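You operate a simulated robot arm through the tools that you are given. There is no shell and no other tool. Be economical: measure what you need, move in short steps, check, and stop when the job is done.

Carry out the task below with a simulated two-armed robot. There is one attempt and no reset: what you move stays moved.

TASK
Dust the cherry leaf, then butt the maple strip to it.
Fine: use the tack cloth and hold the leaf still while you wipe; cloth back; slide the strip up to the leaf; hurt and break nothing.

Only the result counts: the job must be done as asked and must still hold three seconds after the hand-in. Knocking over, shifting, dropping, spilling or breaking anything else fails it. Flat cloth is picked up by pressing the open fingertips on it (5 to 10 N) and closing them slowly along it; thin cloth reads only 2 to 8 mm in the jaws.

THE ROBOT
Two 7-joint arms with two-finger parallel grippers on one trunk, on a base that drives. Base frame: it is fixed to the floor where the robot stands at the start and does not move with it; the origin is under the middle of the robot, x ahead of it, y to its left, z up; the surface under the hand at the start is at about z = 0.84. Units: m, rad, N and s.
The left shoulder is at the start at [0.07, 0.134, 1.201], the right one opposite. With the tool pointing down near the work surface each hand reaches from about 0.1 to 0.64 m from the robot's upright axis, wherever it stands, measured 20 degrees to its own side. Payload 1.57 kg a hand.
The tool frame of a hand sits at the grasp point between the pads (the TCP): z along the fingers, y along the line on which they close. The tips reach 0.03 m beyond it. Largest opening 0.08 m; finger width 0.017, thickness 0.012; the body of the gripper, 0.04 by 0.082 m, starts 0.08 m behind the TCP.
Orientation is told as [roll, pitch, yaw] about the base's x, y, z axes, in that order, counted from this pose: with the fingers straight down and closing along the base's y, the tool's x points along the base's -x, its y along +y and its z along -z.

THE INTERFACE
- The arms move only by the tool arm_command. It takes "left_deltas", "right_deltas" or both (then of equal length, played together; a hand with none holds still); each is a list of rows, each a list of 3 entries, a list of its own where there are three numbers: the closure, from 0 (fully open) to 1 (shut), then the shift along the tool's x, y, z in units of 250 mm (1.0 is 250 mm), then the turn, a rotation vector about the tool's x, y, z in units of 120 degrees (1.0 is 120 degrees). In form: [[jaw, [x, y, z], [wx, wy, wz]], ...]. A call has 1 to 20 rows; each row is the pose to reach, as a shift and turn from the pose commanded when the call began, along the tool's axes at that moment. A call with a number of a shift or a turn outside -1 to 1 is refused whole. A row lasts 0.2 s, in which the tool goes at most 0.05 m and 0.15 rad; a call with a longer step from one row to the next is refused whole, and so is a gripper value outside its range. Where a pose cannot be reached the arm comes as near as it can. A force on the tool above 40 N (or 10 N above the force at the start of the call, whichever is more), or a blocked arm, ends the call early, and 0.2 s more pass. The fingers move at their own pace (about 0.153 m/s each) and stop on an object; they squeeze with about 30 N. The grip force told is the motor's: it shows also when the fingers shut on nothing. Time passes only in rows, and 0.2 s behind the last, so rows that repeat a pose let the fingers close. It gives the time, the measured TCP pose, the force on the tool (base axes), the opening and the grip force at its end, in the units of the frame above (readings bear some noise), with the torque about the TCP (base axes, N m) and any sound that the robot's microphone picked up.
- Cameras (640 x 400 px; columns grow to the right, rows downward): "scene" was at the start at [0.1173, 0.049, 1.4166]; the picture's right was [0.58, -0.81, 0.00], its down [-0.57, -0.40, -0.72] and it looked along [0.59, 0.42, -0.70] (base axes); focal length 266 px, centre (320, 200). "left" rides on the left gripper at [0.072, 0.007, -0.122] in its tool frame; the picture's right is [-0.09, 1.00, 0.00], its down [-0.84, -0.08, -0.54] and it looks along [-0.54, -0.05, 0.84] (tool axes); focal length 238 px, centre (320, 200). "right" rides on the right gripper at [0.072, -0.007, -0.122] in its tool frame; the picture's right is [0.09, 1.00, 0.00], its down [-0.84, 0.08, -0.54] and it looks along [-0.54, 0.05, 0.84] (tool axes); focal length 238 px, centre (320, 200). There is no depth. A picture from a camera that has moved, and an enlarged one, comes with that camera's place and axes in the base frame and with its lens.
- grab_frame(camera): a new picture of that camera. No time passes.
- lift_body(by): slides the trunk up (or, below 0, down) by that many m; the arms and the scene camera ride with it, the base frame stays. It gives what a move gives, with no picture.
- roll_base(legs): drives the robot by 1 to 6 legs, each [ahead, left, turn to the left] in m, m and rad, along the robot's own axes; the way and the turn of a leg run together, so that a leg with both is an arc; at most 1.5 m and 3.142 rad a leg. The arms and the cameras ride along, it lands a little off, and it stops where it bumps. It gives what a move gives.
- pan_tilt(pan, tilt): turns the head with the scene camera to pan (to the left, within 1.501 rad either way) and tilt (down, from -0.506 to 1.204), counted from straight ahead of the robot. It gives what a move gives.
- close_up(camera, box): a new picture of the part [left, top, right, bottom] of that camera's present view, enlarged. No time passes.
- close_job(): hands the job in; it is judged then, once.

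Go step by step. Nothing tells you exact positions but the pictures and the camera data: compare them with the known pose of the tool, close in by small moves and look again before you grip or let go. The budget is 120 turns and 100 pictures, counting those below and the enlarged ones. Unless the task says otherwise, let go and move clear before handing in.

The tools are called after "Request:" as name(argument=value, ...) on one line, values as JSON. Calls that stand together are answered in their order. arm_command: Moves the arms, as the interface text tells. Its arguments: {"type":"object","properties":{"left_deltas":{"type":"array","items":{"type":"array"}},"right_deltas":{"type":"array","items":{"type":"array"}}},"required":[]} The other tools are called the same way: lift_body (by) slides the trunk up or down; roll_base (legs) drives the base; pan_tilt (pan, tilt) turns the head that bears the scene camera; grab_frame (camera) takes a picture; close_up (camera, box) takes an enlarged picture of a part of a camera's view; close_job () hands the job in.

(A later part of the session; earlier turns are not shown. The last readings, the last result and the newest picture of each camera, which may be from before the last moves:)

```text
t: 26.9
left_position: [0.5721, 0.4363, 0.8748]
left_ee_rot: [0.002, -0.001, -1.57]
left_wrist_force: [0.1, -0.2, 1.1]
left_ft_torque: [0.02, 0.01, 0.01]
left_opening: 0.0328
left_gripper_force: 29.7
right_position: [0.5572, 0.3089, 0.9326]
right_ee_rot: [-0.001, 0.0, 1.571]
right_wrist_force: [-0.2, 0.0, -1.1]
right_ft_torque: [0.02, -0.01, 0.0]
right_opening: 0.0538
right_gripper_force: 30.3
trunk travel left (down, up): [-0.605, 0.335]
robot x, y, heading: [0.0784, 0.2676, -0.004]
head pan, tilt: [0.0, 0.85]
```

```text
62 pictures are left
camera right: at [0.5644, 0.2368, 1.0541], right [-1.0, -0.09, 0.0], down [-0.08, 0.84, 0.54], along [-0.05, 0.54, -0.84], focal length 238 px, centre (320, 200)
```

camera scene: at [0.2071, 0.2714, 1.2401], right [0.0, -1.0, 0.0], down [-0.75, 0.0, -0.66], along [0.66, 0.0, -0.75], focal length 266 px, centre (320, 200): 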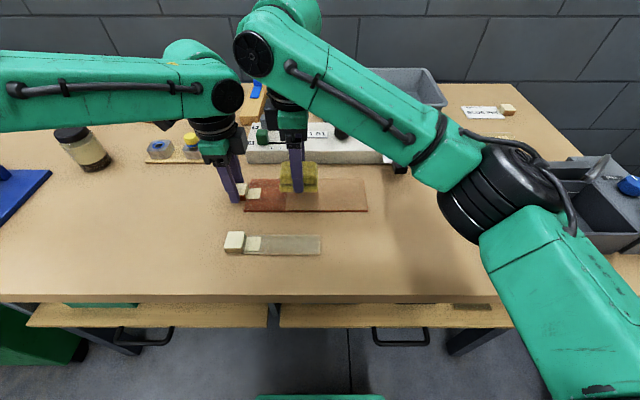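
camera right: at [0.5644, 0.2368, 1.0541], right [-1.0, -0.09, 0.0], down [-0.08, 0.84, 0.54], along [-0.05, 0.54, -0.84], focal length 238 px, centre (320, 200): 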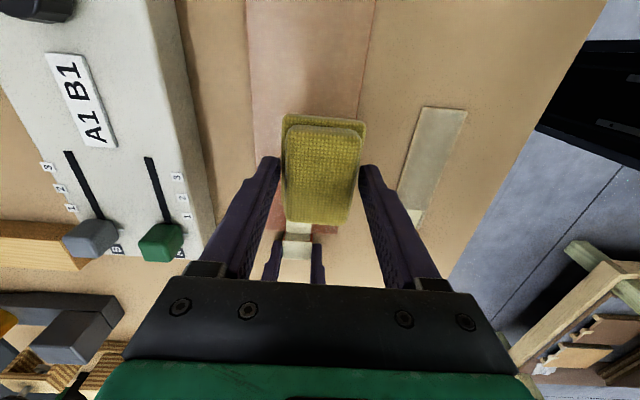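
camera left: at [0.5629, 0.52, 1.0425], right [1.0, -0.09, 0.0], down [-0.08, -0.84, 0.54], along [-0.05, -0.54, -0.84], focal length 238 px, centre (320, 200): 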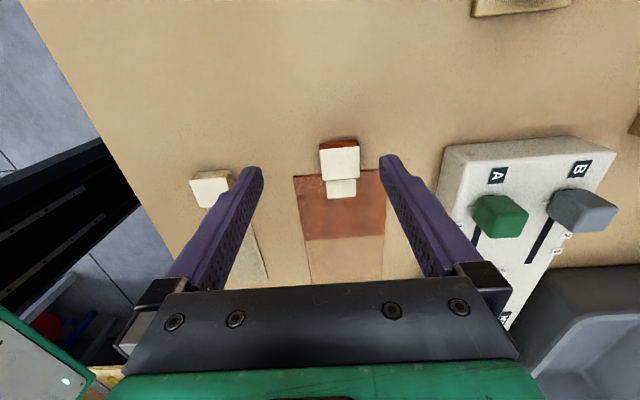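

Request:
arm_command(right_deltas=[[1, [-0.05, 0.004, 0.05], [0, 0, 0]], [1, [-0.096, 0.004, 0.1], [0, 0, 0]], [1, [-0.096, 0.004, 0.14], [0, 0, 0]], [1, [-0.096, 0.004, 0.165], [0, 0, 0]], [1, [-0.096, 0.004, 0.178], [0, 0, 0]], [1, [-0.096, 0.004, 0.186], [0, 0, 0]]])

Request:
close_up(camera="scene", box=[220, 150, 380, 250])

```text
t: 28.3
left_position: [0.5708, 0.4365, 0.875]
left_ee_rot: [0.0, 0.002, -1.564]
left_wrist_force: [3.9, -5.7, 18.2]
left_ft_torque: [-0.58, -0.21, 0.04]
left_opening: 0.0329
left_gripper_force: 30.1
right_position: [0.5558, 0.3313, 0.8908]
right_ee_rot: [-0.005, -0.011, 1.57]
right_wrist_force: [0.5, -0.8, -0.3]
right_ft_torque: [0.01, 0.0, -0.02]
right_opening: 0.0538
right_gripper_force: 30.1
trunk travel left (down, up): [-0.605, 0.335]
robot x, y, heading: [0.0791, 0.2679, -0.001]
head pan, tilt: [0.0, 0.85]
```

```text
4.00 times, centred on (300, 200) of scene
camera zoom: at [0.2055, 0.269, 1.2404], right [0.0, -1.0, 0.0], down [-0.75, 0.0, -0.66], along [0.66, 0.0, -0.75], focal length 1063 px, centre (400, 200)
```

zoom: 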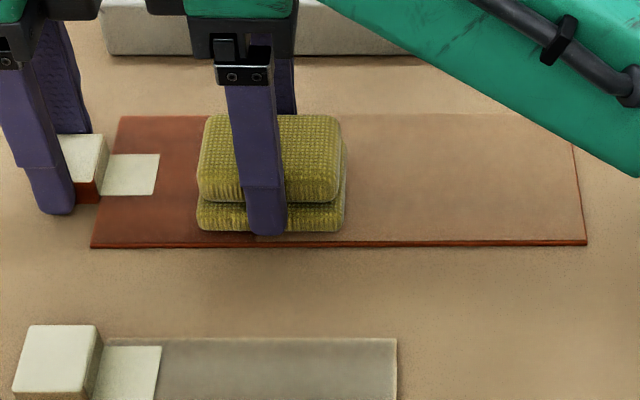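

The left hand now feels 18 N while the right reads none. I'll look for arm contact before wiping.

Request:
grab_frame(camera="scene")

Request:
grab_frame(camera="left")

Request:
grab_frame(camera="right")

```text
60 pictures are left
camera scene: at [0.2055, 0.269, 1.2404], right [0.0, -1.0, 0.0], down [-0.75, 0.0, -0.66], along [0.66, 0.0, -0.75], focal length 266 px, centre (320, 200)
```

scene: 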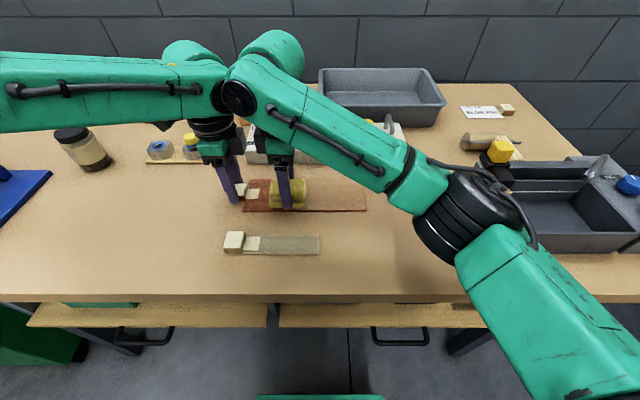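

```text
59 pictures are left
camera left: at [0.5777, 0.5089, 0.9954], right [1.0, -0.08, 0.0], down [-0.07, -0.84, 0.54], along [-0.05, -0.54, -0.84], focal length 238 px, centre (320, 200)
```

left: 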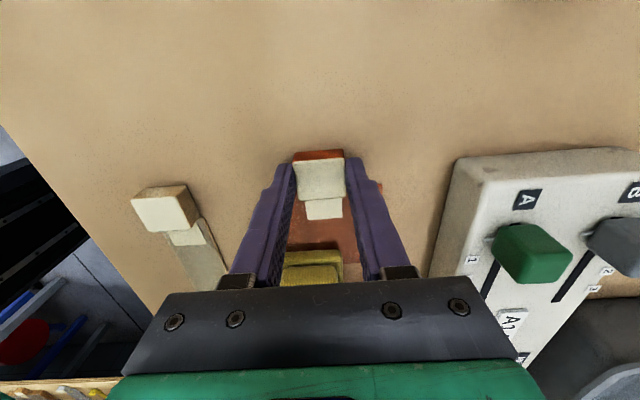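

```text
58 pictures are left
camera right: at [0.5622, 0.2574, 1.0113], right [-1.0, -0.09, -0.01], down [-0.08, 0.83, 0.55], along [-0.04, 0.55, -0.83], focal length 238 px, centre (320, 200)
```

right: 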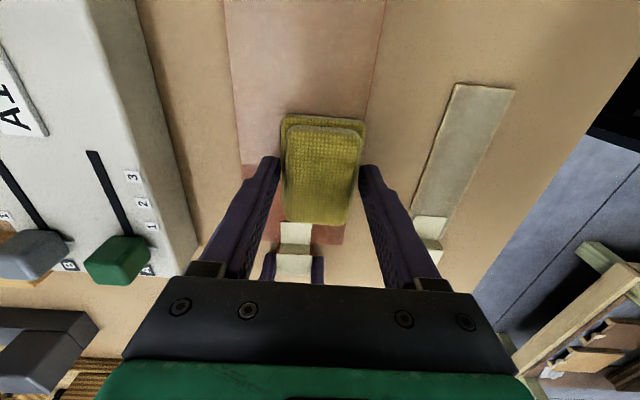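

The two wrists are touching above the hands. I'll back the right hand off, then regrip the leaf handle with the left hand tilted outward to make room.

Request:
arm_command(right_deltas=[[1, [0.03, 0, -0.03], [0, 0, 0]], [1, [0.1, 0, -0.08], [0, 0, 0]], [1, [0.2, 0, -0.14], [0, 0, 0]], [1, [0.35, 0, -0.2], [0, 0, 0]], [1, [0.5, 0, -0.2], [0, 0, 0]], [1, [0.5, 0, -0.2], [0, 0, 0]]])

Request:
close_up(camera="scene", box=[200, 160, 392, 280])

```text
t: 29.7
left_position: [0.5709, 0.4363, 0.874]
left_ee_rot: [-0.001, -0.003, -1.568]
left_wrist_force: [0.4, 0.5, 0.9]
left_ft_torque: [0.03, 0.02, 0.05]
left_opening: 0.0328
left_gripper_force: 30.1
right_position: [0.5551, 0.2059, 0.9354]
right_ee_rot: [0.001, 0.002, 1.571]
right_wrist_force: [-1.0, -0.5, -0.2]
right_ft_torque: [0.03, 0.02, 0.0]
right_opening: 0.0538
right_gripper_force: 30.3
trunk travel left (down, up): [-0.605, 0.335]
robot x, y, heading: [0.0795, 0.2699, 0.004]
head pan, tilt: [0.0, 0.85]
```

```text
3.33 times, centred on (296, 220) of scene
camera zoom: at [0.2072, 0.2723, 1.2401], right [0.0, -1.0, 0.0], down [-0.75, 0.0, -0.66], along [0.66, 0.0, -0.75], focal length 886 px, centre (400, 133)
```

zoom: 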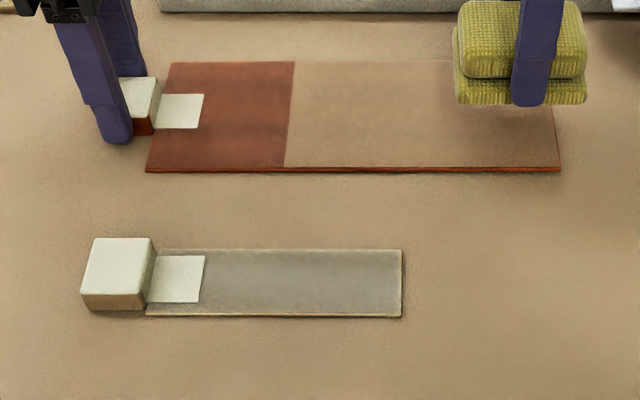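

Request:
arm_command(left_deltas=[[0.45, [0, 0, 0], [0, 0, 0]], [0.4, [0, 0, 0], [0, 0, 0]], [0.4, [0, 0, -0.06], [0, 0, 0]], [0.4, [0, 0, -0.12], [0, 0, 0]], [0.4, [0.012, 0, -0.12], [0, -0.048, 0]], [0.4, [0.024, 0, -0.12], [0, -0.096, 0]], [0.4, [0.036, 0, -0.12], [0, -0.143, 0]], [0.4, [0.036, 0, -0.12], [0, -0.143, 0]]])

Request:
grab_frame(camera="scene")

Request:
grab_frame(camera="left")

```text
t: 31.5
left_position: [0.5719, 0.4456, 0.9063]
left_ee_rot: [0.0, -0.302, -1.57]
left_wrist_force: [-0.5, -0.5, -0.1]
left_ft_torque: [0.02, -0.03, 0.0]
left_opening: 0.0483
left_gripper_force: 0.1
right_position: [0.556, 0.2054, 0.9363]
right_ee_rot: [0.0, 0.0, 1.571]
right_wrist_force: [-0.2, 0.4, 0.0]
right_ft_torque: [-0.02, -0.03, -0.05]
right_opening: 0.054
right_gripper_force: 30.6
trunk travel left (down, up): [-0.605, 0.335]
robot x, y, heading: [0.0822, 0.2699, -0.004]
head pan, tilt: [0.0, 0.85]
```

```text
56 pictures are left
camera scene: at [0.2073, 0.271, 1.2401], right [0.0, -1.0, 0.0], down [-0.75, 0.0, -0.66], along [0.66, 0.0, -0.75], focal length 266 px, centre (320, 200)
```

scene: 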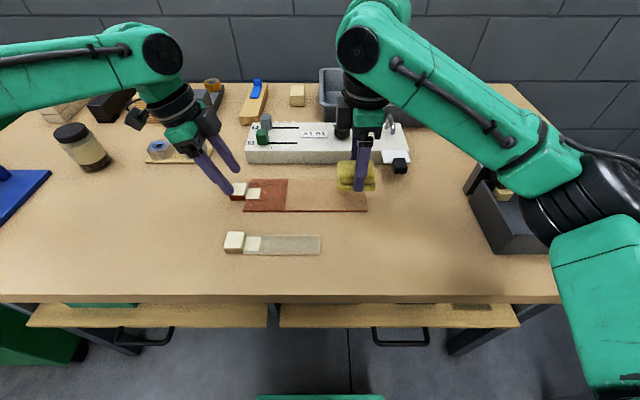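

```text
55 pictures are left
camera left: at [0.5791, 0.5499, 0.999], right [1.0, -0.09, 0.03], down [-0.08, -0.64, 0.77], along [-0.05, -0.77, -0.64], focal length 238 px, centre (320, 200)
```

left: 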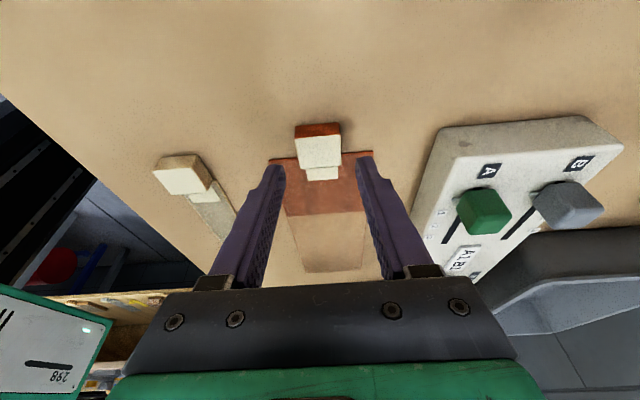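

Request:
arm_command(left_deltas=[[0.4, [0.017, 0, 0.055], [0, 0, 0]], [0.4, [0.0343, 0, 0.111], [0, 0, 0]], [0.45, [0.0343, 0, 0.111], [0, 0, 0]], [0.5, [0.0343, 0, 0.111], [0, 0, 0]], [0.55, [0.0343, 0, 0.111], [0, 0, 0]], [0.6, [0.0343, 0, 0.111], [0, 0, 0]], [0.7, [0.0343, 0, 0.111], [0, 0, 0]], [1, [0.0343, 0, 0.111], [0, 0, 0]], [1, [0.0343, 0, 0.111], [0, 0, 0]]])

Request:
close_up(camera="scene", box=[200, 160, 392, 280])

Request:
close_up(camera="left", box=[220, 90, 420, 215])

```text
t: 33.5
left_position: [0.5721, 0.4437, 0.8761]
left_ee_rot: [0.002, -0.3, -1.57]
left_wrist_force: [-0.4, 1.2, 0.2]
left_ft_torque: [0.03, 0.01, -0.01]
left_opening: 0.033
left_gripper_force: 29.4
right_position: [0.5563, 0.2067, 0.9354]
right_ee_rot: [0.001, 0.001, 1.571]
right_wrist_force: [-0.1, -0.7, 0.2]
right_ft_torque: [-0.03, 0.02, 0.0]
right_opening: 0.0541
right_gripper_force: 30.1
trunk travel left (down, up): [-0.605, 0.335]
robot x, y, heading: [0.0789, 0.2689, -0.0]
head pan, tilt: [0.0, 0.85]
```

```text
3.33 times, centred on (296, 220) of scene
camera zoom: at [0.2073, 0.2715, 1.2401], right [0.0, -1.0, 0.0], down [-0.75, 0.0, -0.66], along [0.66, 0.0, -0.75], focal length 886 px, centre (400, 133)
```

zoom: 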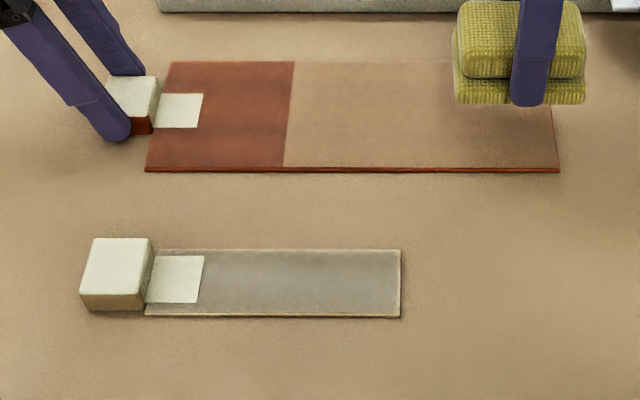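

```text
3.20 times, centred on (320, 152) of left
camera zoom: at [0.5796, 0.549, 0.9693], right [1.0, -0.09, 0.03], down [-0.08, -0.64, 0.77], along [-0.05, -0.76, -0.64], focal length 763 px, centre (320, 352)
```

zoom: 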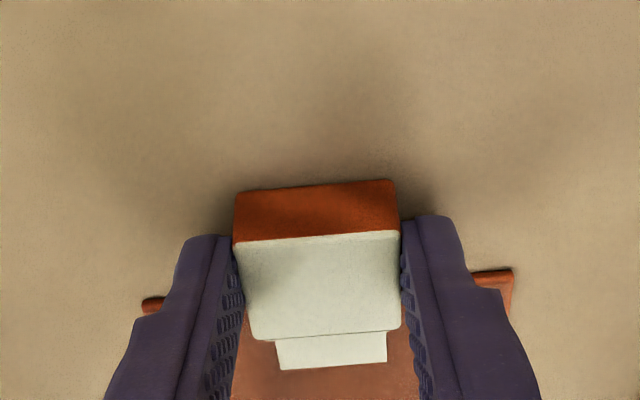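

The leaf is gripped again with clearance. I'll bring the cloth back and lower it to contact at y≈0.32.

Request:
arm_command(right_deltas=[[1, [-0.12, 0, 0], [0, 0, 0]], [1, [-0.24, 0, 0], [0, 0, 0]], [1, [-0.36, 0, 0], [0, 0, 0]], [1, [-0.454, 0, 0.03], [0, 0, 0]], [1, [-0.454, 0, 0.09], [0, 0, 0]], [1, [-0.454, 0, 0.14], [0, 0, 0]], [1, [-0.454, 0, 0.17], [0, 0, 0]], [1, [-0.454, 0, 0.185], [0, 0, 0]], [1, [-0.454, 0, 0.195], [0, 0, 0]], [1, [-0.454, 0, 0.2], [0, 0, 0]]])

Request:
grab_frame(camera="scene")

```text
t: 35.7
left_position: [0.5718, 0.4447, 0.8766]
left_ee_rot: [0.002, -0.301, -1.57]
left_wrist_force: [0.4, 0.5, -0.7]
left_ft_torque: [0.04, -0.02, 0.05]
left_opening: 0.0329
left_gripper_force: 30.3
right_position: [0.5571, 0.3192, 0.8851]
right_ee_rot: [0.001, 0.001, 1.571]
right_wrist_force: [-0.1, -0.7, 1.4]
right_ft_torque: [-0.05, 0.01, 0.01]
right_opening: 0.0536
right_gripper_force: 29.9
trunk travel left (down, up): [-0.605, 0.335]
robot x, y, heading: [0.0796, 0.2717, -0.0]
head pan, tilt: [0.0, 0.85]
```

```text
52 pictures are left
camera scene: at [0.2072, 0.2715, 1.2401], right [0.0, -1.0, 0.0], down [-0.75, 0.0, -0.66], along [0.66, 0.0, -0.75], focal length 266 px, centre (320, 200)
```

scene: 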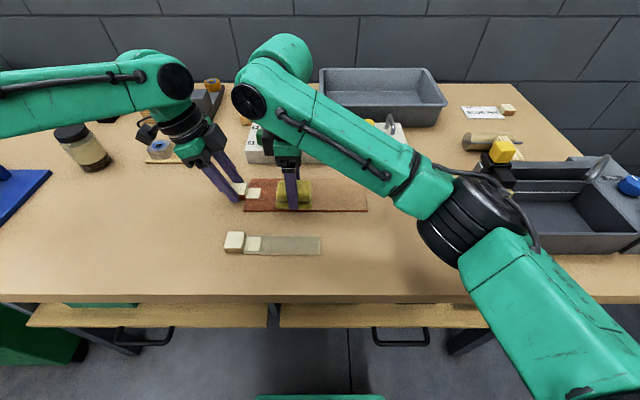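

It's just touching, so I'll press down in small steps.

Request:
arm_command(right_deltas=[[1, [0, 0, 0.004], [0, 0, 0]], [1, [0, 0, 0.006], [0, 0, 0]]])

```text
t: 36.3
left_position: [0.572, 0.4433, 0.8754]
left_ee_rot: [0.001, -0.3, -1.568]
left_wrist_force: [0.5, 1.6, -5.3]
left_ft_torque: [-0.06, -0.1, 0.16]
left_opening: 0.0331
left_gripper_force: 30.1
right_position: [0.5572, 0.3193, 0.8842]
right_ee_rot: [-0.003, 0.001, 1.572]
right_wrist_force: [1.0, -2.2, 12.5]
right_ft_torque: [-0.03, 0.05, 0.0]
right_opening: 0.0537
right_gripper_force: 30.5
trunk travel left (down, up): [-0.605, 0.335]
robot x, y, heading: [0.0771, 0.2682, 0.002]
head pan, tilt: [0.0, 0.85]
```

Request:
arm_command(right_deltas=[[1, [0, 0, -0.002], [0, 0, 0]], [1, [0.04, 0, -0.002], [0, 0, 0]], [1, [0.08, 0, -0.002], [0, 0, 0]], [1, [0.12, 0, -0.002], [0, 0, 0]], [1, [0.16, 0, -0.002], [0, 0, 0]], [1, [0.2, 0, -0.002], [0, 0, 0]], [1, [0.24, 0, -0.002], [0, 0, 0]]])

Request:
close_up(camera="scene", box=[200, 160, 392, 280])

```text
t: 37.9
left_position: [0.5716, 0.4439, 0.8768]
left_ee_rot: [0.0, -0.301, -1.571]
left_wrist_force: [-0.9, -5.1, -4.7]
left_ft_torque: [0.16, -0.01, -0.05]
left_opening: 0.0332
left_gripper_force: 29.7
right_position: [0.5544, 0.2604, 0.8858]
right_ee_rot: [0.0, 0.0, 1.572]
right_wrist_force: [0.3, 4.4, 10.7]
right_ft_torque: [0.23, -0.04, -0.01]
right_opening: 0.0537
right_gripper_force: 29.8
trunk travel left (down, up): [-0.605, 0.335]
robot x, y, heading: [0.0783, 0.2671, 0.002]
head pan, tilt: [0.0, 0.85]
```

```text
3.33 times, centred on (296, 220) of scene
camera zoom: at [0.2064, 0.2715, 1.2402], right [0.0, -1.0, 0.0], down [-0.75, 0.0, -0.66], along [0.66, 0.0, -0.75], focal length 886 px, centre (400, 133)
```

zoom: 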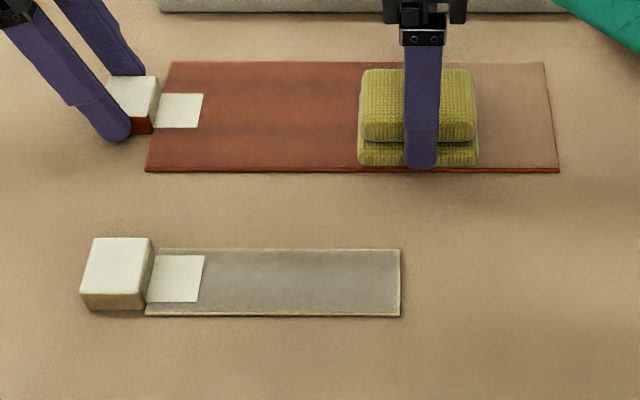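

The wipe clears the whole width and the leaf stays put. I'll continue to the far end.

Request:
arm_command(right_deltas=[[1, [0.04, 0, 0], [0, 0, 0]], [1, [0.08, 0, 0], [0, 0, 0]], [1, [0.12, 0, 0], [0, 0, 0]], [1, [0.16, 0, 0], [0, 0, 0]], [1, [0.2, 0, 0], [0, 0, 0]], [1, [0.24, 0, 0], [0, 0, 0]], [1, [0.28, 0, 0], [0, 0, 0]], [1, [0.28, 0, -0.04], [0, 0, 0]], [1, [0.28, 0, -0.1], [0, 0, 0]], [1, [0.28, 0, -0.18], [0, 0, 0]]])

Request:
close_up(camera="scene", box=[200, 160, 392, 280])

Request:
grab_frame(camera="right")

```text
t: 40.1
left_position: [0.5719, 0.4447, 0.8767]
left_ee_rot: [0.004, -0.301, -1.57]
left_wrist_force: [0.0, -0.4, 1.4]
left_ft_torque: [-0.41, 0.0, -0.07]
left_opening: 0.033
left_gripper_force: 30.0
right_position: [0.5547, 0.1887, 0.9284]
right_ee_rot: [0.002, 0.0, 1.57]
right_wrist_force: [0.5, 0.2, -1.1]
right_ft_torque: [0.01, 0.02, -0.02]
right_opening: 0.0538
right_gripper_force: 29.9
trunk travel left (down, up): [-0.605, 0.335]
robot x, y, heading: [0.0761, 0.2709, 0.001]
head pan, tilt: [0.0, 0.85]
```

```text
3.33 times, centred on (296, 220) of scene
camera zoom: at [0.2069, 0.2716, 1.2401], right [0.0, -1.0, 0.0], down [-0.75, 0.0, -0.66], along [0.66, 0.0, -0.75], focal length 886 px, centre (400, 133)
```

zoom: 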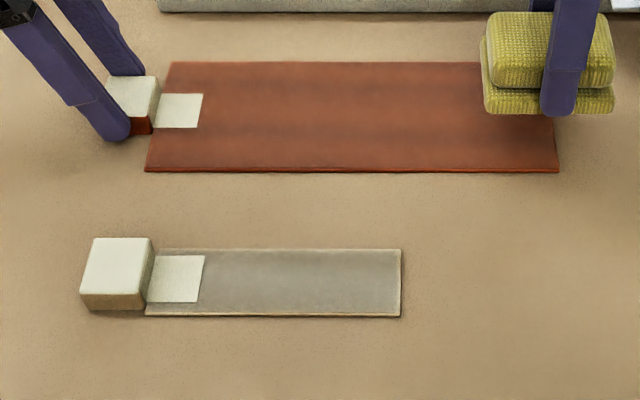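

```text
49 pictures are left
camera right: at [0.563, 0.1186, 1.0503], right [-1.0, -0.09, 0.0], down [-0.08, 0.84, 0.54], along [-0.05, 0.54, -0.84], focal length 238 px, centre (320, 200)
```

right: 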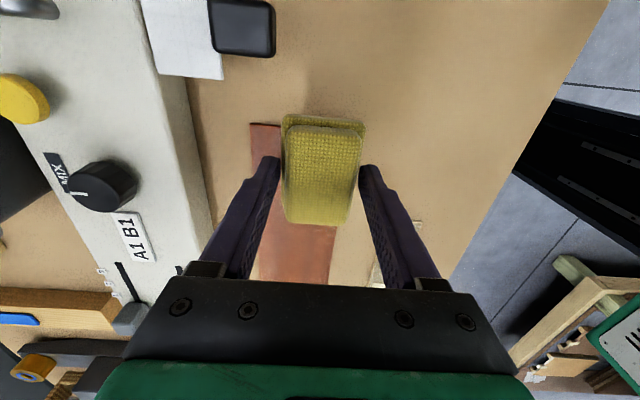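

The leaf looks clean. I'll carry the cloth above its original place and check the whole leaf.

Request:
arm_command(right_deltas=[[1, [0.08, 0.05, 0], [0, 0, 0]], [1, [0.16, 0.1, 0], [0, 0, 0]], [1, [0.24, 0.15, 0], [0, 0, 0]], [1, [0.32, 0.2, 0], [0, 0, 0]], [1, [0.4, 0.25, 0], [0, 0, 0]], [1, [0.486, 0.299, 0], [0, 0, 0]], [1, [0.486, 0.299, 0], [0, 0, 0]]])

Request:
close_up(camera="scene", box=[220, 160, 380, 260])

Request:
grab_frame(camera="scene")

```text
t: 41.7
left_position: [0.5719, 0.4444, 0.8758]
left_ee_rot: [0.002, -0.302, -1.569]
left_wrist_force: [0.2, -0.2, 0.2]
left_ft_torque: [0.02, 0.01, -0.02]
left_opening: 0.0331
left_gripper_force: 29.9
right_position: [0.481, 0.0691, 0.9299]
right_ee_rot: [0.0, 0.0, 1.571]
right_wrist_force: [-0.5, -0.2, -0.2]
right_ft_torque: [-0.01, 0.01, -0.02]
right_opening: 0.0539
right_gripper_force: 29.7
trunk travel left (down, up): [-0.605, 0.335]
robot x, y, heading: [0.077, 0.2696, 0.005]
head pan, tilt: [0.0, 0.85]
```

```text
4.00 times, centred on (300, 210) of scene
camera zoom: at [0.2075, 0.2718, 1.2401], right [0.0, -1.0, 0.0], down [-0.75, 0.0, -0.66], along [0.66, 0.0, -0.75], focal length 1063 px, centre (400, 160)
```

zoom: 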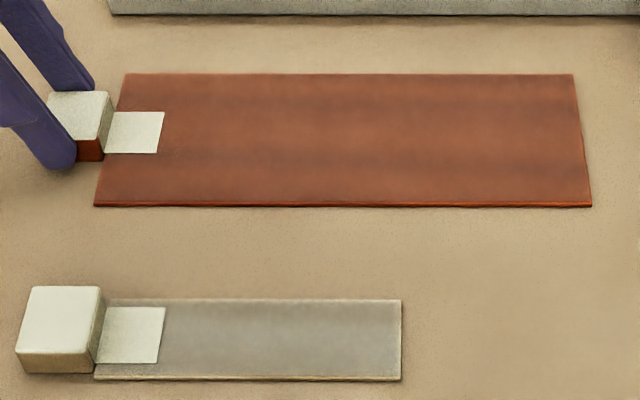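

```text
47 pictures are left
camera scene: at [0.2075, 0.2718, 1.2401], right [0.0, -1.0, 0.0], down [-0.75, 0.0, -0.66], along [0.66, 0.0, -0.75], focal length 266 px, centre (320, 200)
```

scene: 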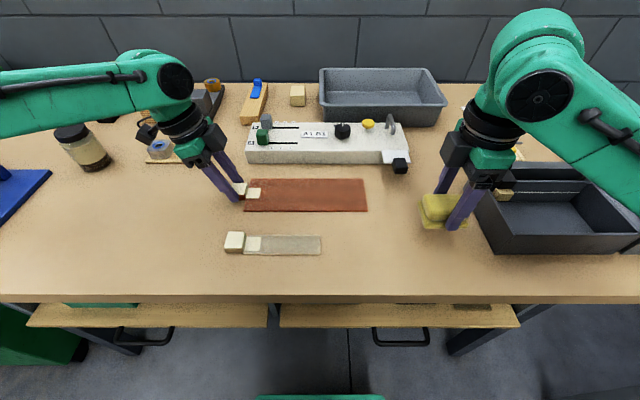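

The whole leaf is clean. I'll set the cloth back down, release it and rise.

Request:
arm_command(right_deltas=[[1, [0.006, 0.006, 0.07], [0, 0, 0]], [1, [0.006, 0.006, 0.14], [0, 0, 0]], [1, [0.006, 0.006, 0.175], [0, 0, 0]], [1, [0.006, 0.006, 0.187], [0, 0, 0]], [0.8, [0.006, 0.006, 0.187], [0, 0, 0]], [0.28, [0.006, 0.006, 0.187], [0, 0, 0]], [0.15, [0.006, 0.006, 0.187], [0, 0, 0]], [0, [0.006, 0.006, 0.187], [0, 0, 0]], [0, [0.006, 0.006, 0.187], [0, 0, 0]], [0, [0.006, 0.006, 0.15], [0, 0, 0]], [0, [0.006, 0.006, 0.05], [0, 0, 0]], [0, [0.006, 0.006, -0.1], [0, 0, 0]], [0, [0.006, 0.006, -0.25], [0, 0, 0]], [0, [0.006, 0.006, -0.25], [0, 0, 0]]])

Request:
grab_frame(camera="scene")

Request:
grab_frame(camera="right")

```text
t: 44.7
left_position: [0.5729, 0.4421, 0.8757]
left_ee_rot: [0.002, -0.299, -1.567]
left_wrist_force: [0.1, 0.2, -0.5]
left_ft_torque: [-0.08, 0.01, -0.03]
left_opening: 0.0328
left_gripper_force: 30.4
right_position: [0.4795, 0.0642, 0.9893]
right_ee_rot: [0.002, -0.001, 1.57]
right_wrist_force: [1.3, -0.1, -0.2]
right_ft_torque: [0.0, -0.03, 0.03]
right_opening: 0.0799
right_gripper_force: 0.0
trunk travel left (down, up): [-0.605, 0.335]
robot x, y, heading: [0.0806, 0.2719, 0.001]
head pan, tilt: [0.0, 0.85]
```

```text
46 pictures are left
camera scene: at [0.2075, 0.2711, 1.2401], right [0.0, -1.0, 0.0], down [-0.75, 0.0, -0.66], along [0.66, 0.0, -0.75], focal length 266 px, centre (320, 200)
```

scene: 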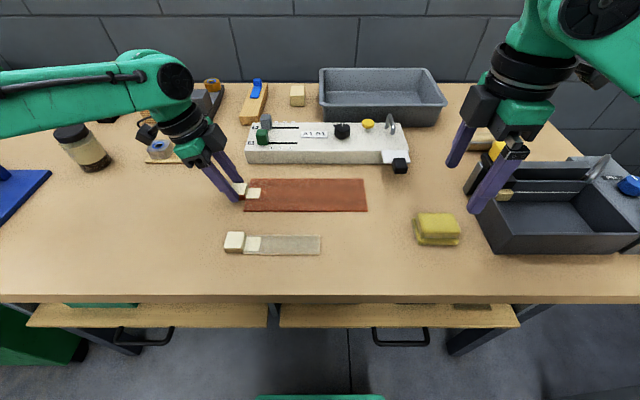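

```text
45 pictures are left
camera right: at [0.4868, -0.006, 1.1109], right [-1.0, -0.09, 0.0], down [-0.08, 0.84, 0.54], along [-0.05, 0.54, -0.84], focal length 238 px, centre (320, 200)
```

right: 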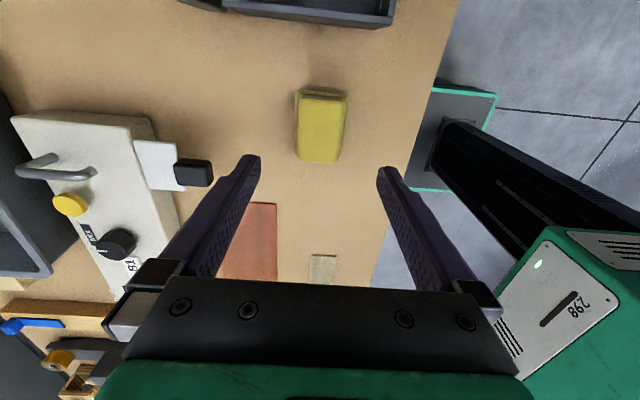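

The cloth is back in place. I'll release the leaf handle, rise, and straighten the left hand.

Request:
arm_command(left_deltas=[[0.5, [0, 0, 0], [0, 0, 0]], [0.4, [0, 0, 0], [0, 0, 0]], [0.4, [0, 0, 0], [0, 0, 0]], [0.4, [-0.02, 0, -0.065], [0, 0, 0]], [0.4, [-0.04, 0, -0.13], [0, 0, 0]], [0.4, [-0.071, 0, -0.23], [0, 0, 0]], [0.4, [-0.095, 0, -0.3], [0, 0.048, 0]], [0.4, [-0.095, 0, -0.3], [0, 0.096, 0]], [0.4, [-0.095, 0, -0.3], [0, 0.143, 0]], [0.4, [-0.095, 0, -0.3], [0, 0.143, 0]]])

Request:
close_up(camera="scene", box=[200, 160, 392, 280])

```text
t: 46.9
left_position: [0.571, 0.4449, 0.956]
left_ee_rot: [0.0, 0.0, -1.569]
left_wrist_force: [0.3, -0.3, -0.1]
left_ft_torque: [-0.02, -0.01, -0.01]
left_opening: 0.0484
left_gripper_force: 0.1
right_position: [0.4792, 0.0655, 0.9898]
right_ee_rot: [0.0, -0.001, 1.57]
right_wrist_force: [-0.1, 0.5, 0.7]
right_ft_torque: [0.0, -0.04, 0.0]
right_opening: 0.0801
right_gripper_force: 0.1
trunk travel left (down, up): [-0.605, 0.335]
robot x, y, heading: [0.0816, 0.2672, 0.002]
head pan, tilt: [0.0, 0.85]
```

```text
3.33 times, centred on (296, 220) of scene
camera zoom: at [0.2072, 0.2718, 1.2401], right [0.0, -1.0, 0.0], down [-0.75, 0.0, -0.66], along [0.66, 0.0, -0.75], focal length 886 px, centre (400, 133)
```

zoom: 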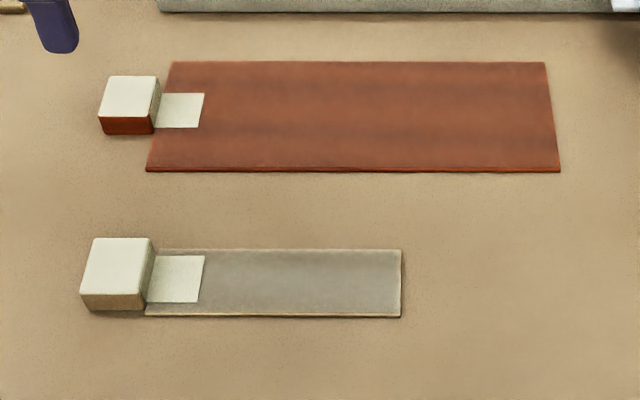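

Request:
arm_command(left_deltas=[[0.3, [-0.02, -0.1, 0], [0, 0, 0]], [0.2, [-0.05, -0.2, 0], [0, 0, 0]], [0.2, [-0.08, -0.32, 0], [0, 0, 0]], [0.2, [-0.1, -0.464, 0], [0, 0, 0]], [0.2, [-0.1, -0.464, 0.08], [0, 0, 0]], [0.2, [-0.1, -0.464, 0.16], [0, 0, 0]], [0.2, [-0.1, -0.464, 0.22], [0, 0, 0]], [0.2, [-0.1, -0.464, 0.22], [0, 0, 0]]])

Request:
close_up(camera="left", box=[200, 80, 440, 230])

Request:
grab_frame(camera="scene")

```text
t: 48.7
left_position: [0.4547, 0.4182, 0.899]
left_ee_rot: [0.0, -0.002, -1.57]
left_wrist_force: [-0.7, 0.3, 0.1]
left_ft_torque: [0.01, 0.0, -0.01]
left_opening: 0.0641
left_gripper_force: 0.1
right_position: [0.4795, 0.0661, 0.9897]
right_ee_rot: [-0.002, 0.002, 1.571]
right_wrist_force: [-0.2, 0.4, 0.2]
right_ft_torque: [0.0, 0.02, -0.01]
right_opening: 0.08
right_gripper_force: 0.1
trunk travel left (down, up): [-0.605, 0.335]
robot x, y, heading: [0.0799, 0.2719, 0.002]
head pan, tilt: [0.0, 0.85]
```

```text
2.67 times, centred on (320, 155) of left
camera zoom: at [0.4609, 0.4905, 1.0198], right [1.0, -0.09, 0.0], down [-0.08, -0.84, 0.54], along [-0.05, -0.54, -0.84], focal length 636 px, centre (320, 320)
```

zoom: 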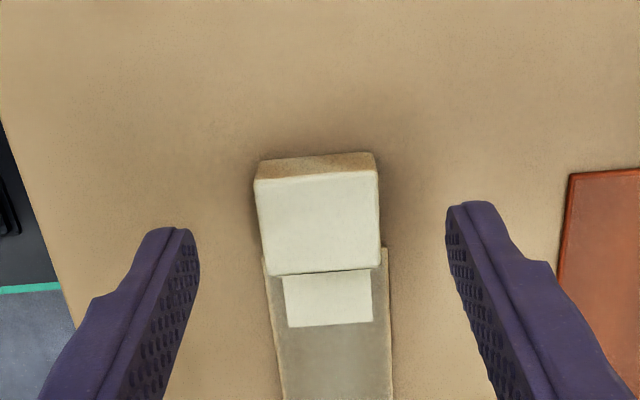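

```text
42 pictures are left
camera scene: at [0.2073, 0.2713, 1.2401], right [0.0, -1.0, 0.0], down [-0.75, 0.0, -0.66], along [0.66, 0.0, -0.75], focal length 266 px, centre (320, 200)
```

scene: 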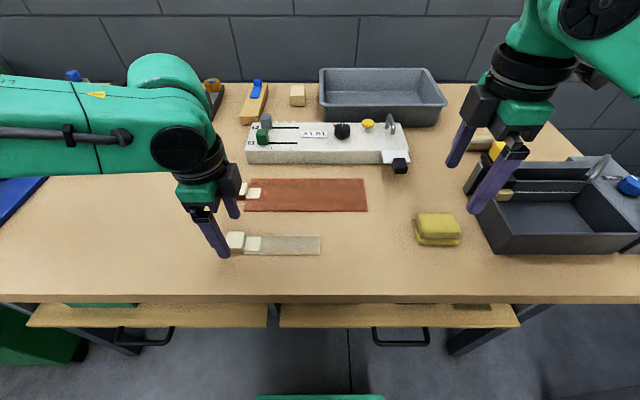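

Request:
arm_command(left_deltas=[[0.2, [0.006, -0.004, 0.05], [0, 0, 0]], [0.2, [0.006, -0.004, 0.094], [0, 0, 0]], [0.3, [0.006, -0.004, 0.094], [0, 0, 0]], [0.4, [0.006, -0.004, 0.094], [0, 0, 0]], [0.47, [0.006, -0.004, 0.094], [0, 0, 0]], [0.52, [0.006, -0.004, 0.094], [0, 0, 0]], [0.56, [0.006, -0.004, 0.094], [0, 0, 0]], [0.62, [0.006, -0.004, 0.094], [0, 0, 0]], [1, [0.006, -0.004, 0.094], [0, 0, 0]], [1, [0.006, -0.004, 0.094], [0, 0, 0]]])

Request:
close_up(camera="scene", box=[200, 160, 392, 280])

```text
t: 50.9
left_position: [0.4522, 0.4205, 0.876]
left_ee_rot: [0.001, -0.001, -1.569]
left_wrist_force: [0.7, -0.4, 0.4]
left_ft_torque: [-0.02, -0.03, 0.03]
left_opening: 0.0326
left_gripper_force: 29.8
right_position: [0.4794, 0.0648, 0.9887]
right_ee_rot: [0.0, -0.002, 1.571]
right_wrist_force: [-0.5, 0.1, -0.1]
right_ft_torque: [-0.01, 0.01, 0.0]
right_opening: 0.0801
right_gripper_force: 0.1
trunk travel left (down, up): [-0.605, 0.335]
robot x, y, heading: [0.0774, 0.2699, -0.0]
head pan, tilt: [0.0, 0.85]
```

```text
3.33 times, centred on (296, 220) of scene
camera zoom: at [0.2072, 0.2714, 1.2401], right [0.0, -1.0, 0.0], down [-0.75, 0.0, -0.66], along [0.66, 0.0, -0.75], focal length 886 px, centre (400, 133)
```

zoom: 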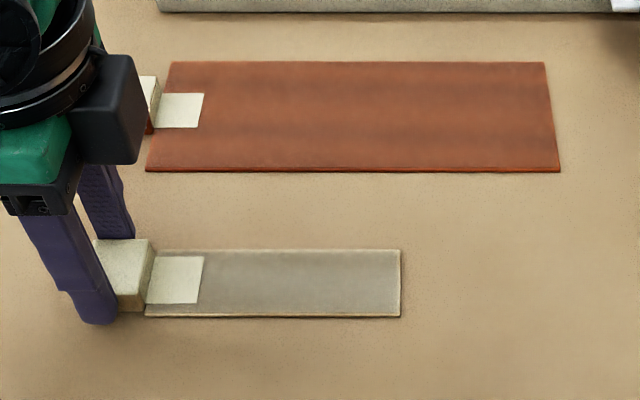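

The strip handle is held. I'll slide it 45 mm towards the leaf.

Request:
arm_command(left_deltas=[[1, [0, 0.02, 0], [0, 0, 0]], [1, [0, 0.04, 0], [0, 0, 0]], [1, [0, 0.06, 0], [0, 0, 0]], [1, [0, 0.08, 0], [0, 0, 0]], [1, [0, 0.1, 0], [0, 0, 0]], [1, [0, 0.12, 0], [0, 0, 0]], [1, [0, 0.14, 0], [0, 0, 0]], [1, [0, 0.16, 0], [0, 0, 0]], [1, [0, 0.18, 0], [0, 0, 0]], [1, [0, 0.18, 0], [0, 0, 0]]])

Request:
close_up(camera="scene", box=[220, 170, 380, 270])

```text
t: 53.1
left_position: [0.4994, 0.42, 0.8774]
left_ee_rot: [0.002, -0.002, -1.568]
left_wrist_force: [0.0, -0.1, 0.3]
left_ft_torque: [0.03, 0.01, -0.02]
left_opening: 0.0325
left_gripper_force: 29.7
right_position: [0.4799, 0.0637, 0.99]
right_ee_rot: [0.0, 0.0, 1.571]
right_wrist_force: [0.3, 1.1, 0.3]
right_ft_torque: [0.03, 0.03, -0.05]
right_opening: 0.0801
right_gripper_force: 0.0
trunk travel left (down, up): [-0.605, 0.335]
robot x, y, heading: [0.0799, 0.2673, 0.001]
head pan, tilt: [0.0, 0.85]
```

```text
4.00 times, centred on (300, 220) of scene
camera zoom: at [0.207, 0.2714, 1.2401], right [0.0, -1.0, 0.0], down [-0.75, 0.0, -0.66], along [0.66, 0.0, -0.75], focal length 1063 px, centre (400, 120)
```

zoom: 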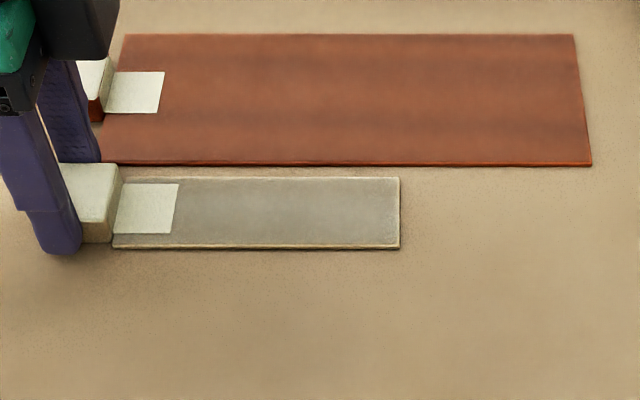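

About 9 mm of gap is left. I'll advance 7 mm and look.

Request:
arm_command(left_deltas=[[1, [0, 0.01, 0], [0, 0, 0]], [1, [0, 0.02, 0], [0, 0, 0]], [1, [0, 0.026, 0], [0, 0, 0]], [1, [0, 0.026, 0], [0, 0, 0]]])

Request:
close_up(camera="scene", box=[244, 185, 340, 245])

Request:
close_up(camera="left", box=[260, 120, 440, 290])

```text
t: 54.1
left_position: [0.5057, 0.4206, 0.8764]
left_ee_rot: [0.003, -0.001, -1.57]
left_wrist_force: [-0.3, -0.8, 0.1]
left_ft_torque: [0.0, 0.0, 0.01]
left_opening: 0.0325
left_gripper_force: 30.0
right_position: [0.4787, 0.0652, 0.9892]
right_ee_rot: [-0.002, 0.002, 1.571]
right_wrist_force: [-0.5, -0.2, -0.6]
right_ft_torque: [0.0, 0.02, 0.02]
right_opening: 0.0803
right_gripper_force: 0.1
trunk travel left (down, up): [-0.605, 0.335]
robot x, y, heading: [0.0771, 0.2682, -0.003]
head pan, tilt: [0.0, 0.85]
```

```text
6.67 times, centred on (292, 215) of scene
camera zoom: at [0.2072, 0.2714, 1.2401], right [0.0, -1.0, 0.0], down [-0.75, 0.0, -0.66], along [0.66, 0.0, -0.75], focal length 1771 px, centre (507, 100)
```

zoom: 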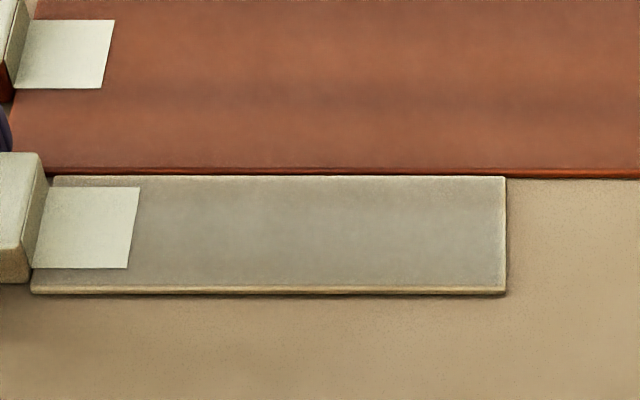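

```text
2.35 times, centred on (350, 205) of left
camera zoom: at [0.5132, 0.4926, 0.9971], right [1.0, -0.09, 0.0], down [-0.08, -0.84, 0.54], along [-0.05, -0.54, -0.84], focal length 561 px, centre (249, 188)
```

zoom: 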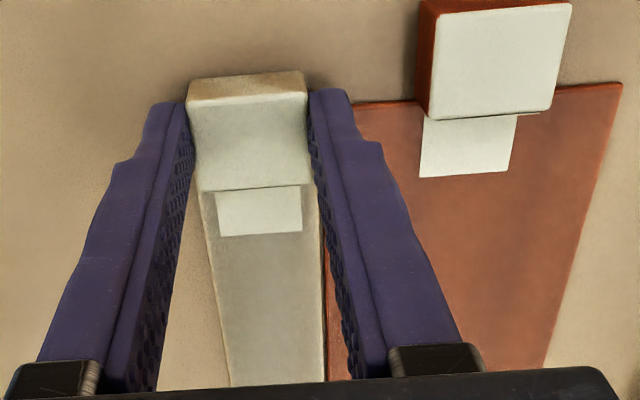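

Request:
arm_command(left_deltas=[[1, [0, 0.004, 0], [0, 0, 0]], [1, [0, 0.008, 0], [0, 0, 0]], [1, [0, 0.008, 0], [0, 0, 0]]])

Request:
close_up(camera="scene", box=[246, 192, 326, 232])

```text
t: 54.9
left_position: [0.5079, 0.421, 0.8763]
left_ee_rot: [0.001, -0.001, -1.569]
left_wrist_force: [0.1, 0.1, 0.1]
left_ft_torque: [-0.01, 0.03, 0.01]
left_opening: 0.0325
left_gripper_force: 30.1
right_position: [0.4797, 0.0654, 0.9892]
right_ee_rot: [-0.001, 0.0, 1.571]
right_wrist_force: [0.0, 0.4, -0.1]
right_ft_torque: [0.01, 0.02, 0.02]
right_opening: 0.0798
right_gripper_force: 0.2
trunk travel left (down, up): [-0.605, 0.335]
robot x, y, heading: [0.0739, 0.2685, 0.002]
head pan, tilt: [0.0, 0.85]
```

```text
8.00 times, centred on (286, 212) of scene
camera zoom: at [0.2072, 0.2714, 1.2401], right [0.0, -1.0, 0.0], down [-0.75, 0.0, -0.66], along [0.66, 0.0, -0.75], focal length 2126 px, centre (592, 104)
```

zoom: 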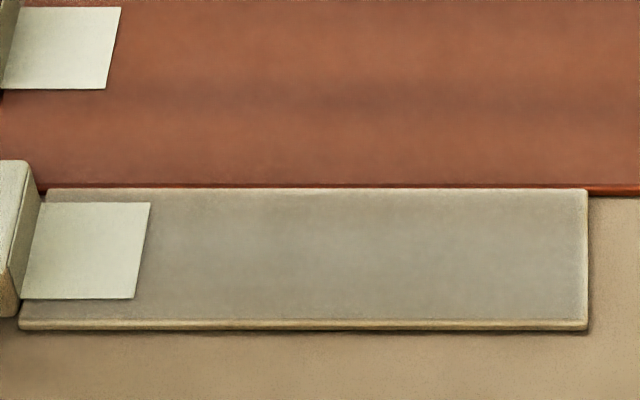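

Request:
arm_command(left_deltas=[[1, [0, 0.002, 0], [0, 0, 0]], [1, [0, 0.004, 0], [0, 0, 0]], [1, [0, 0.004, 0], [0, 0, 0]]])

Request:
close_up(camera="scene", box=[246, 192, 326, 232])

```text
t: 55.7
left_position: [0.5093, 0.4213, 0.8771]
left_ee_rot: [0.003, -0.001, -1.569]
left_wrist_force: [-0.3, -0.3, 0.4]
left_ft_torque: [0.01, 0.0, -0.01]
left_opening: 0.0325
left_gripper_force: 30.1
right_position: [0.4785, 0.0644, 0.9893]
right_ee_rot: [0.0, -0.001, 1.57]
right_wrist_force: [0.5, 0.4, 0.8]
right_ft_torque: [-0.02, 0.02, -0.02]
right_opening: 0.0801
right_gripper_force: 0.1
trunk travel left (down, up): [-0.605, 0.335]
robot x, y, heading: [0.0816, 0.2694, 0.0]
head pan, tilt: [0.0, 0.85]
```

```text
8.00 times, centred on (286, 212) of scene
camera zoom: at [0.2072, 0.2714, 1.2401], right [0.0, -1.0, 0.0], down [-0.75, 0.0, -0.66], along [0.66, 0.0, -0.75], focal length 2126 px, centre (592, 104)
```

zoom: 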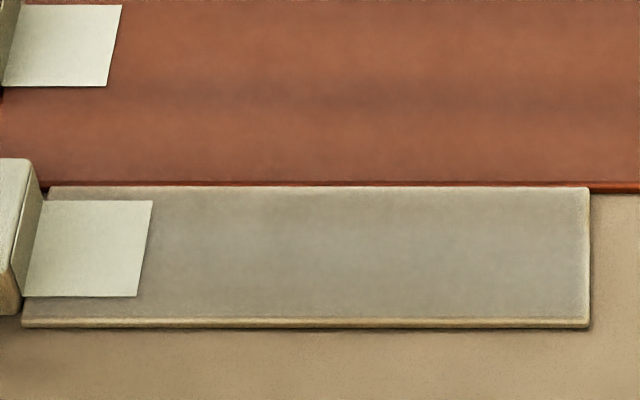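

Request:
close_up(camera="scene", box=[220, 170, 380, 270])

Request:
close_up(camera="scene", box=[296, 198, 328, 218])

Request:
close_up(camera="left", box=[330, 200, 390, 300])

```text
4.00 times, centred on (300, 220) of scene
camera zoom: at [0.2072, 0.2714, 1.2401], right [0.0, -1.0, 0.0], down [-0.75, 0.0, -0.66], along [0.66, 0.0, -0.75], focal length 1063 px, centre (400, 120)
```

zoom: 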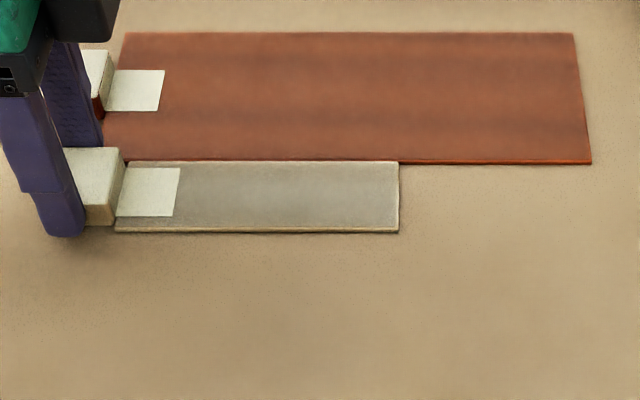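

```text
16.00 times, centred on (312, 208) of scene
camera zoom: at [0.2072, 0.2714, 1.2401], right [0.0, -1.0, 0.0], down [-0.75, 0.0, -0.66], along [0.66, 0.0, -0.75], focal length 4251 px, centre (448, 72)
```

zoom: 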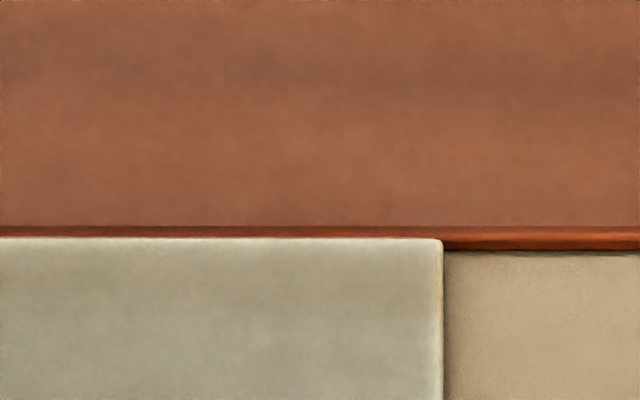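

```text
4.00 times, centred on (360, 250) of left
camera zoom: at [0.5159, 0.493, 0.9967], right [1.0, -0.09, 0.0], down [-0.08, -0.84, 0.54], along [-0.05, -0.54, -0.84], focal length 953 px, centre (160, 0)
```

zoom: 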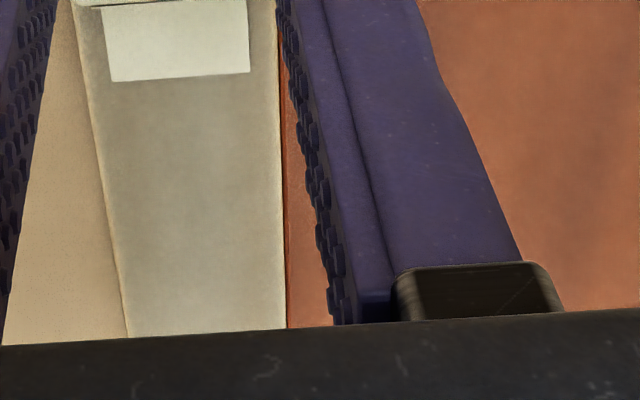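

They are in contact: the leaf gave about 1 mm at the touch and the left camera shows no gap. I'll release gently and rise straight up.

Request:
arm_command(left_deltas=[[0.7, [0, 0, 0], [0, 0, 0]], [0.55, [0, 0, 0], [0, 0, 0]], [0.48, [0, 0, 0], [0, 0, 0]], [0.45, [0, 0, 0], [0, 0, 0]], [0.45, [0, 0, 0], [0, 0, 0]], [0.45, [0, 0, -0.04], [0, 0, 0]], [0.45, [0, 0, -0.12], [0, 0, 0]], [0.45, [0, 0, -0.25], [0, 0, 0]], [0.45, [0, 0, -0.4], [0, 0, 0]], [0.45, [0.15, -0.1, -0.5], [0, 0, 0]], [0.45, [0.3, -0.2, -0.5], [0, 0, 0]], [0.45, [0.4, -0.2, -0.5], [0, 0, 0]], [0.45, [0.4, -0.2, -0.5], [0, 0, 0]]])

Request:
close_up(camera="scene", box=[220, 170, 380, 270])

Request:
close_up(camera="scene", box=[240, 192, 288, 222])

Request:
grab_frame(camera="scene")

```text
refused: row 10 steps farther than a row can; nothing moved
```

```text
4.00 times, centred on (300, 220) of scene
camera zoom: at [0.2072, 0.2714, 1.2401], right [0.0, -1.0, 0.0], down [-0.75, 0.0, -0.66], along [0.66, 0.0, -0.75], focal length 1063 px, centre (400, 120)
```

zoom: 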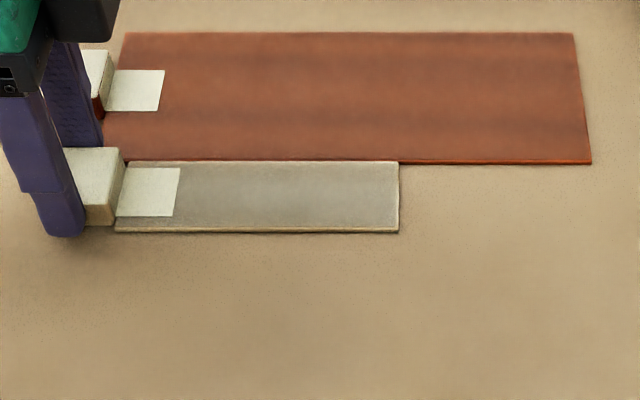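

```text
13.33 times, centred on (264, 207) of scene
camera zoom: at [0.2072, 0.2714, 1.2401], right [0.0, -1.0, 0.0], down [-0.75, 0.0, -0.66], along [0.66, 0.0, -0.75], focal length 3542 px, centre (1067, 107)
```

zoom: 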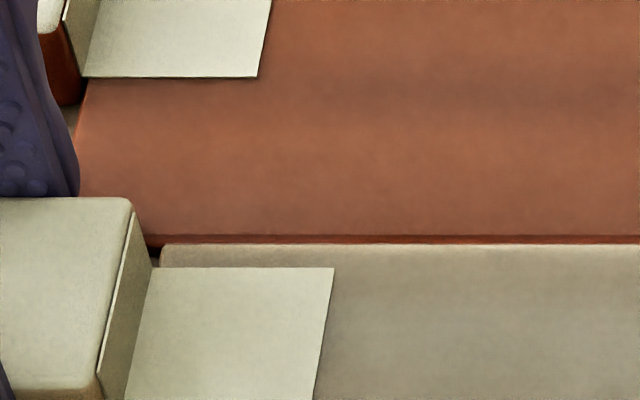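

```text
30 pictures are left
camera scene: at [0.2072, 0.2714, 1.2401], right [0.0, -1.0, 0.0], down [-0.75, 0.0, -0.66], along [0.66, 0.0, -0.75], focal length 266 px, centre (320, 200)
```

scene: 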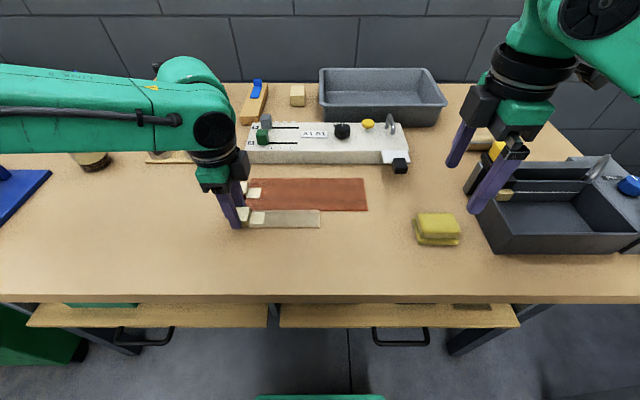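

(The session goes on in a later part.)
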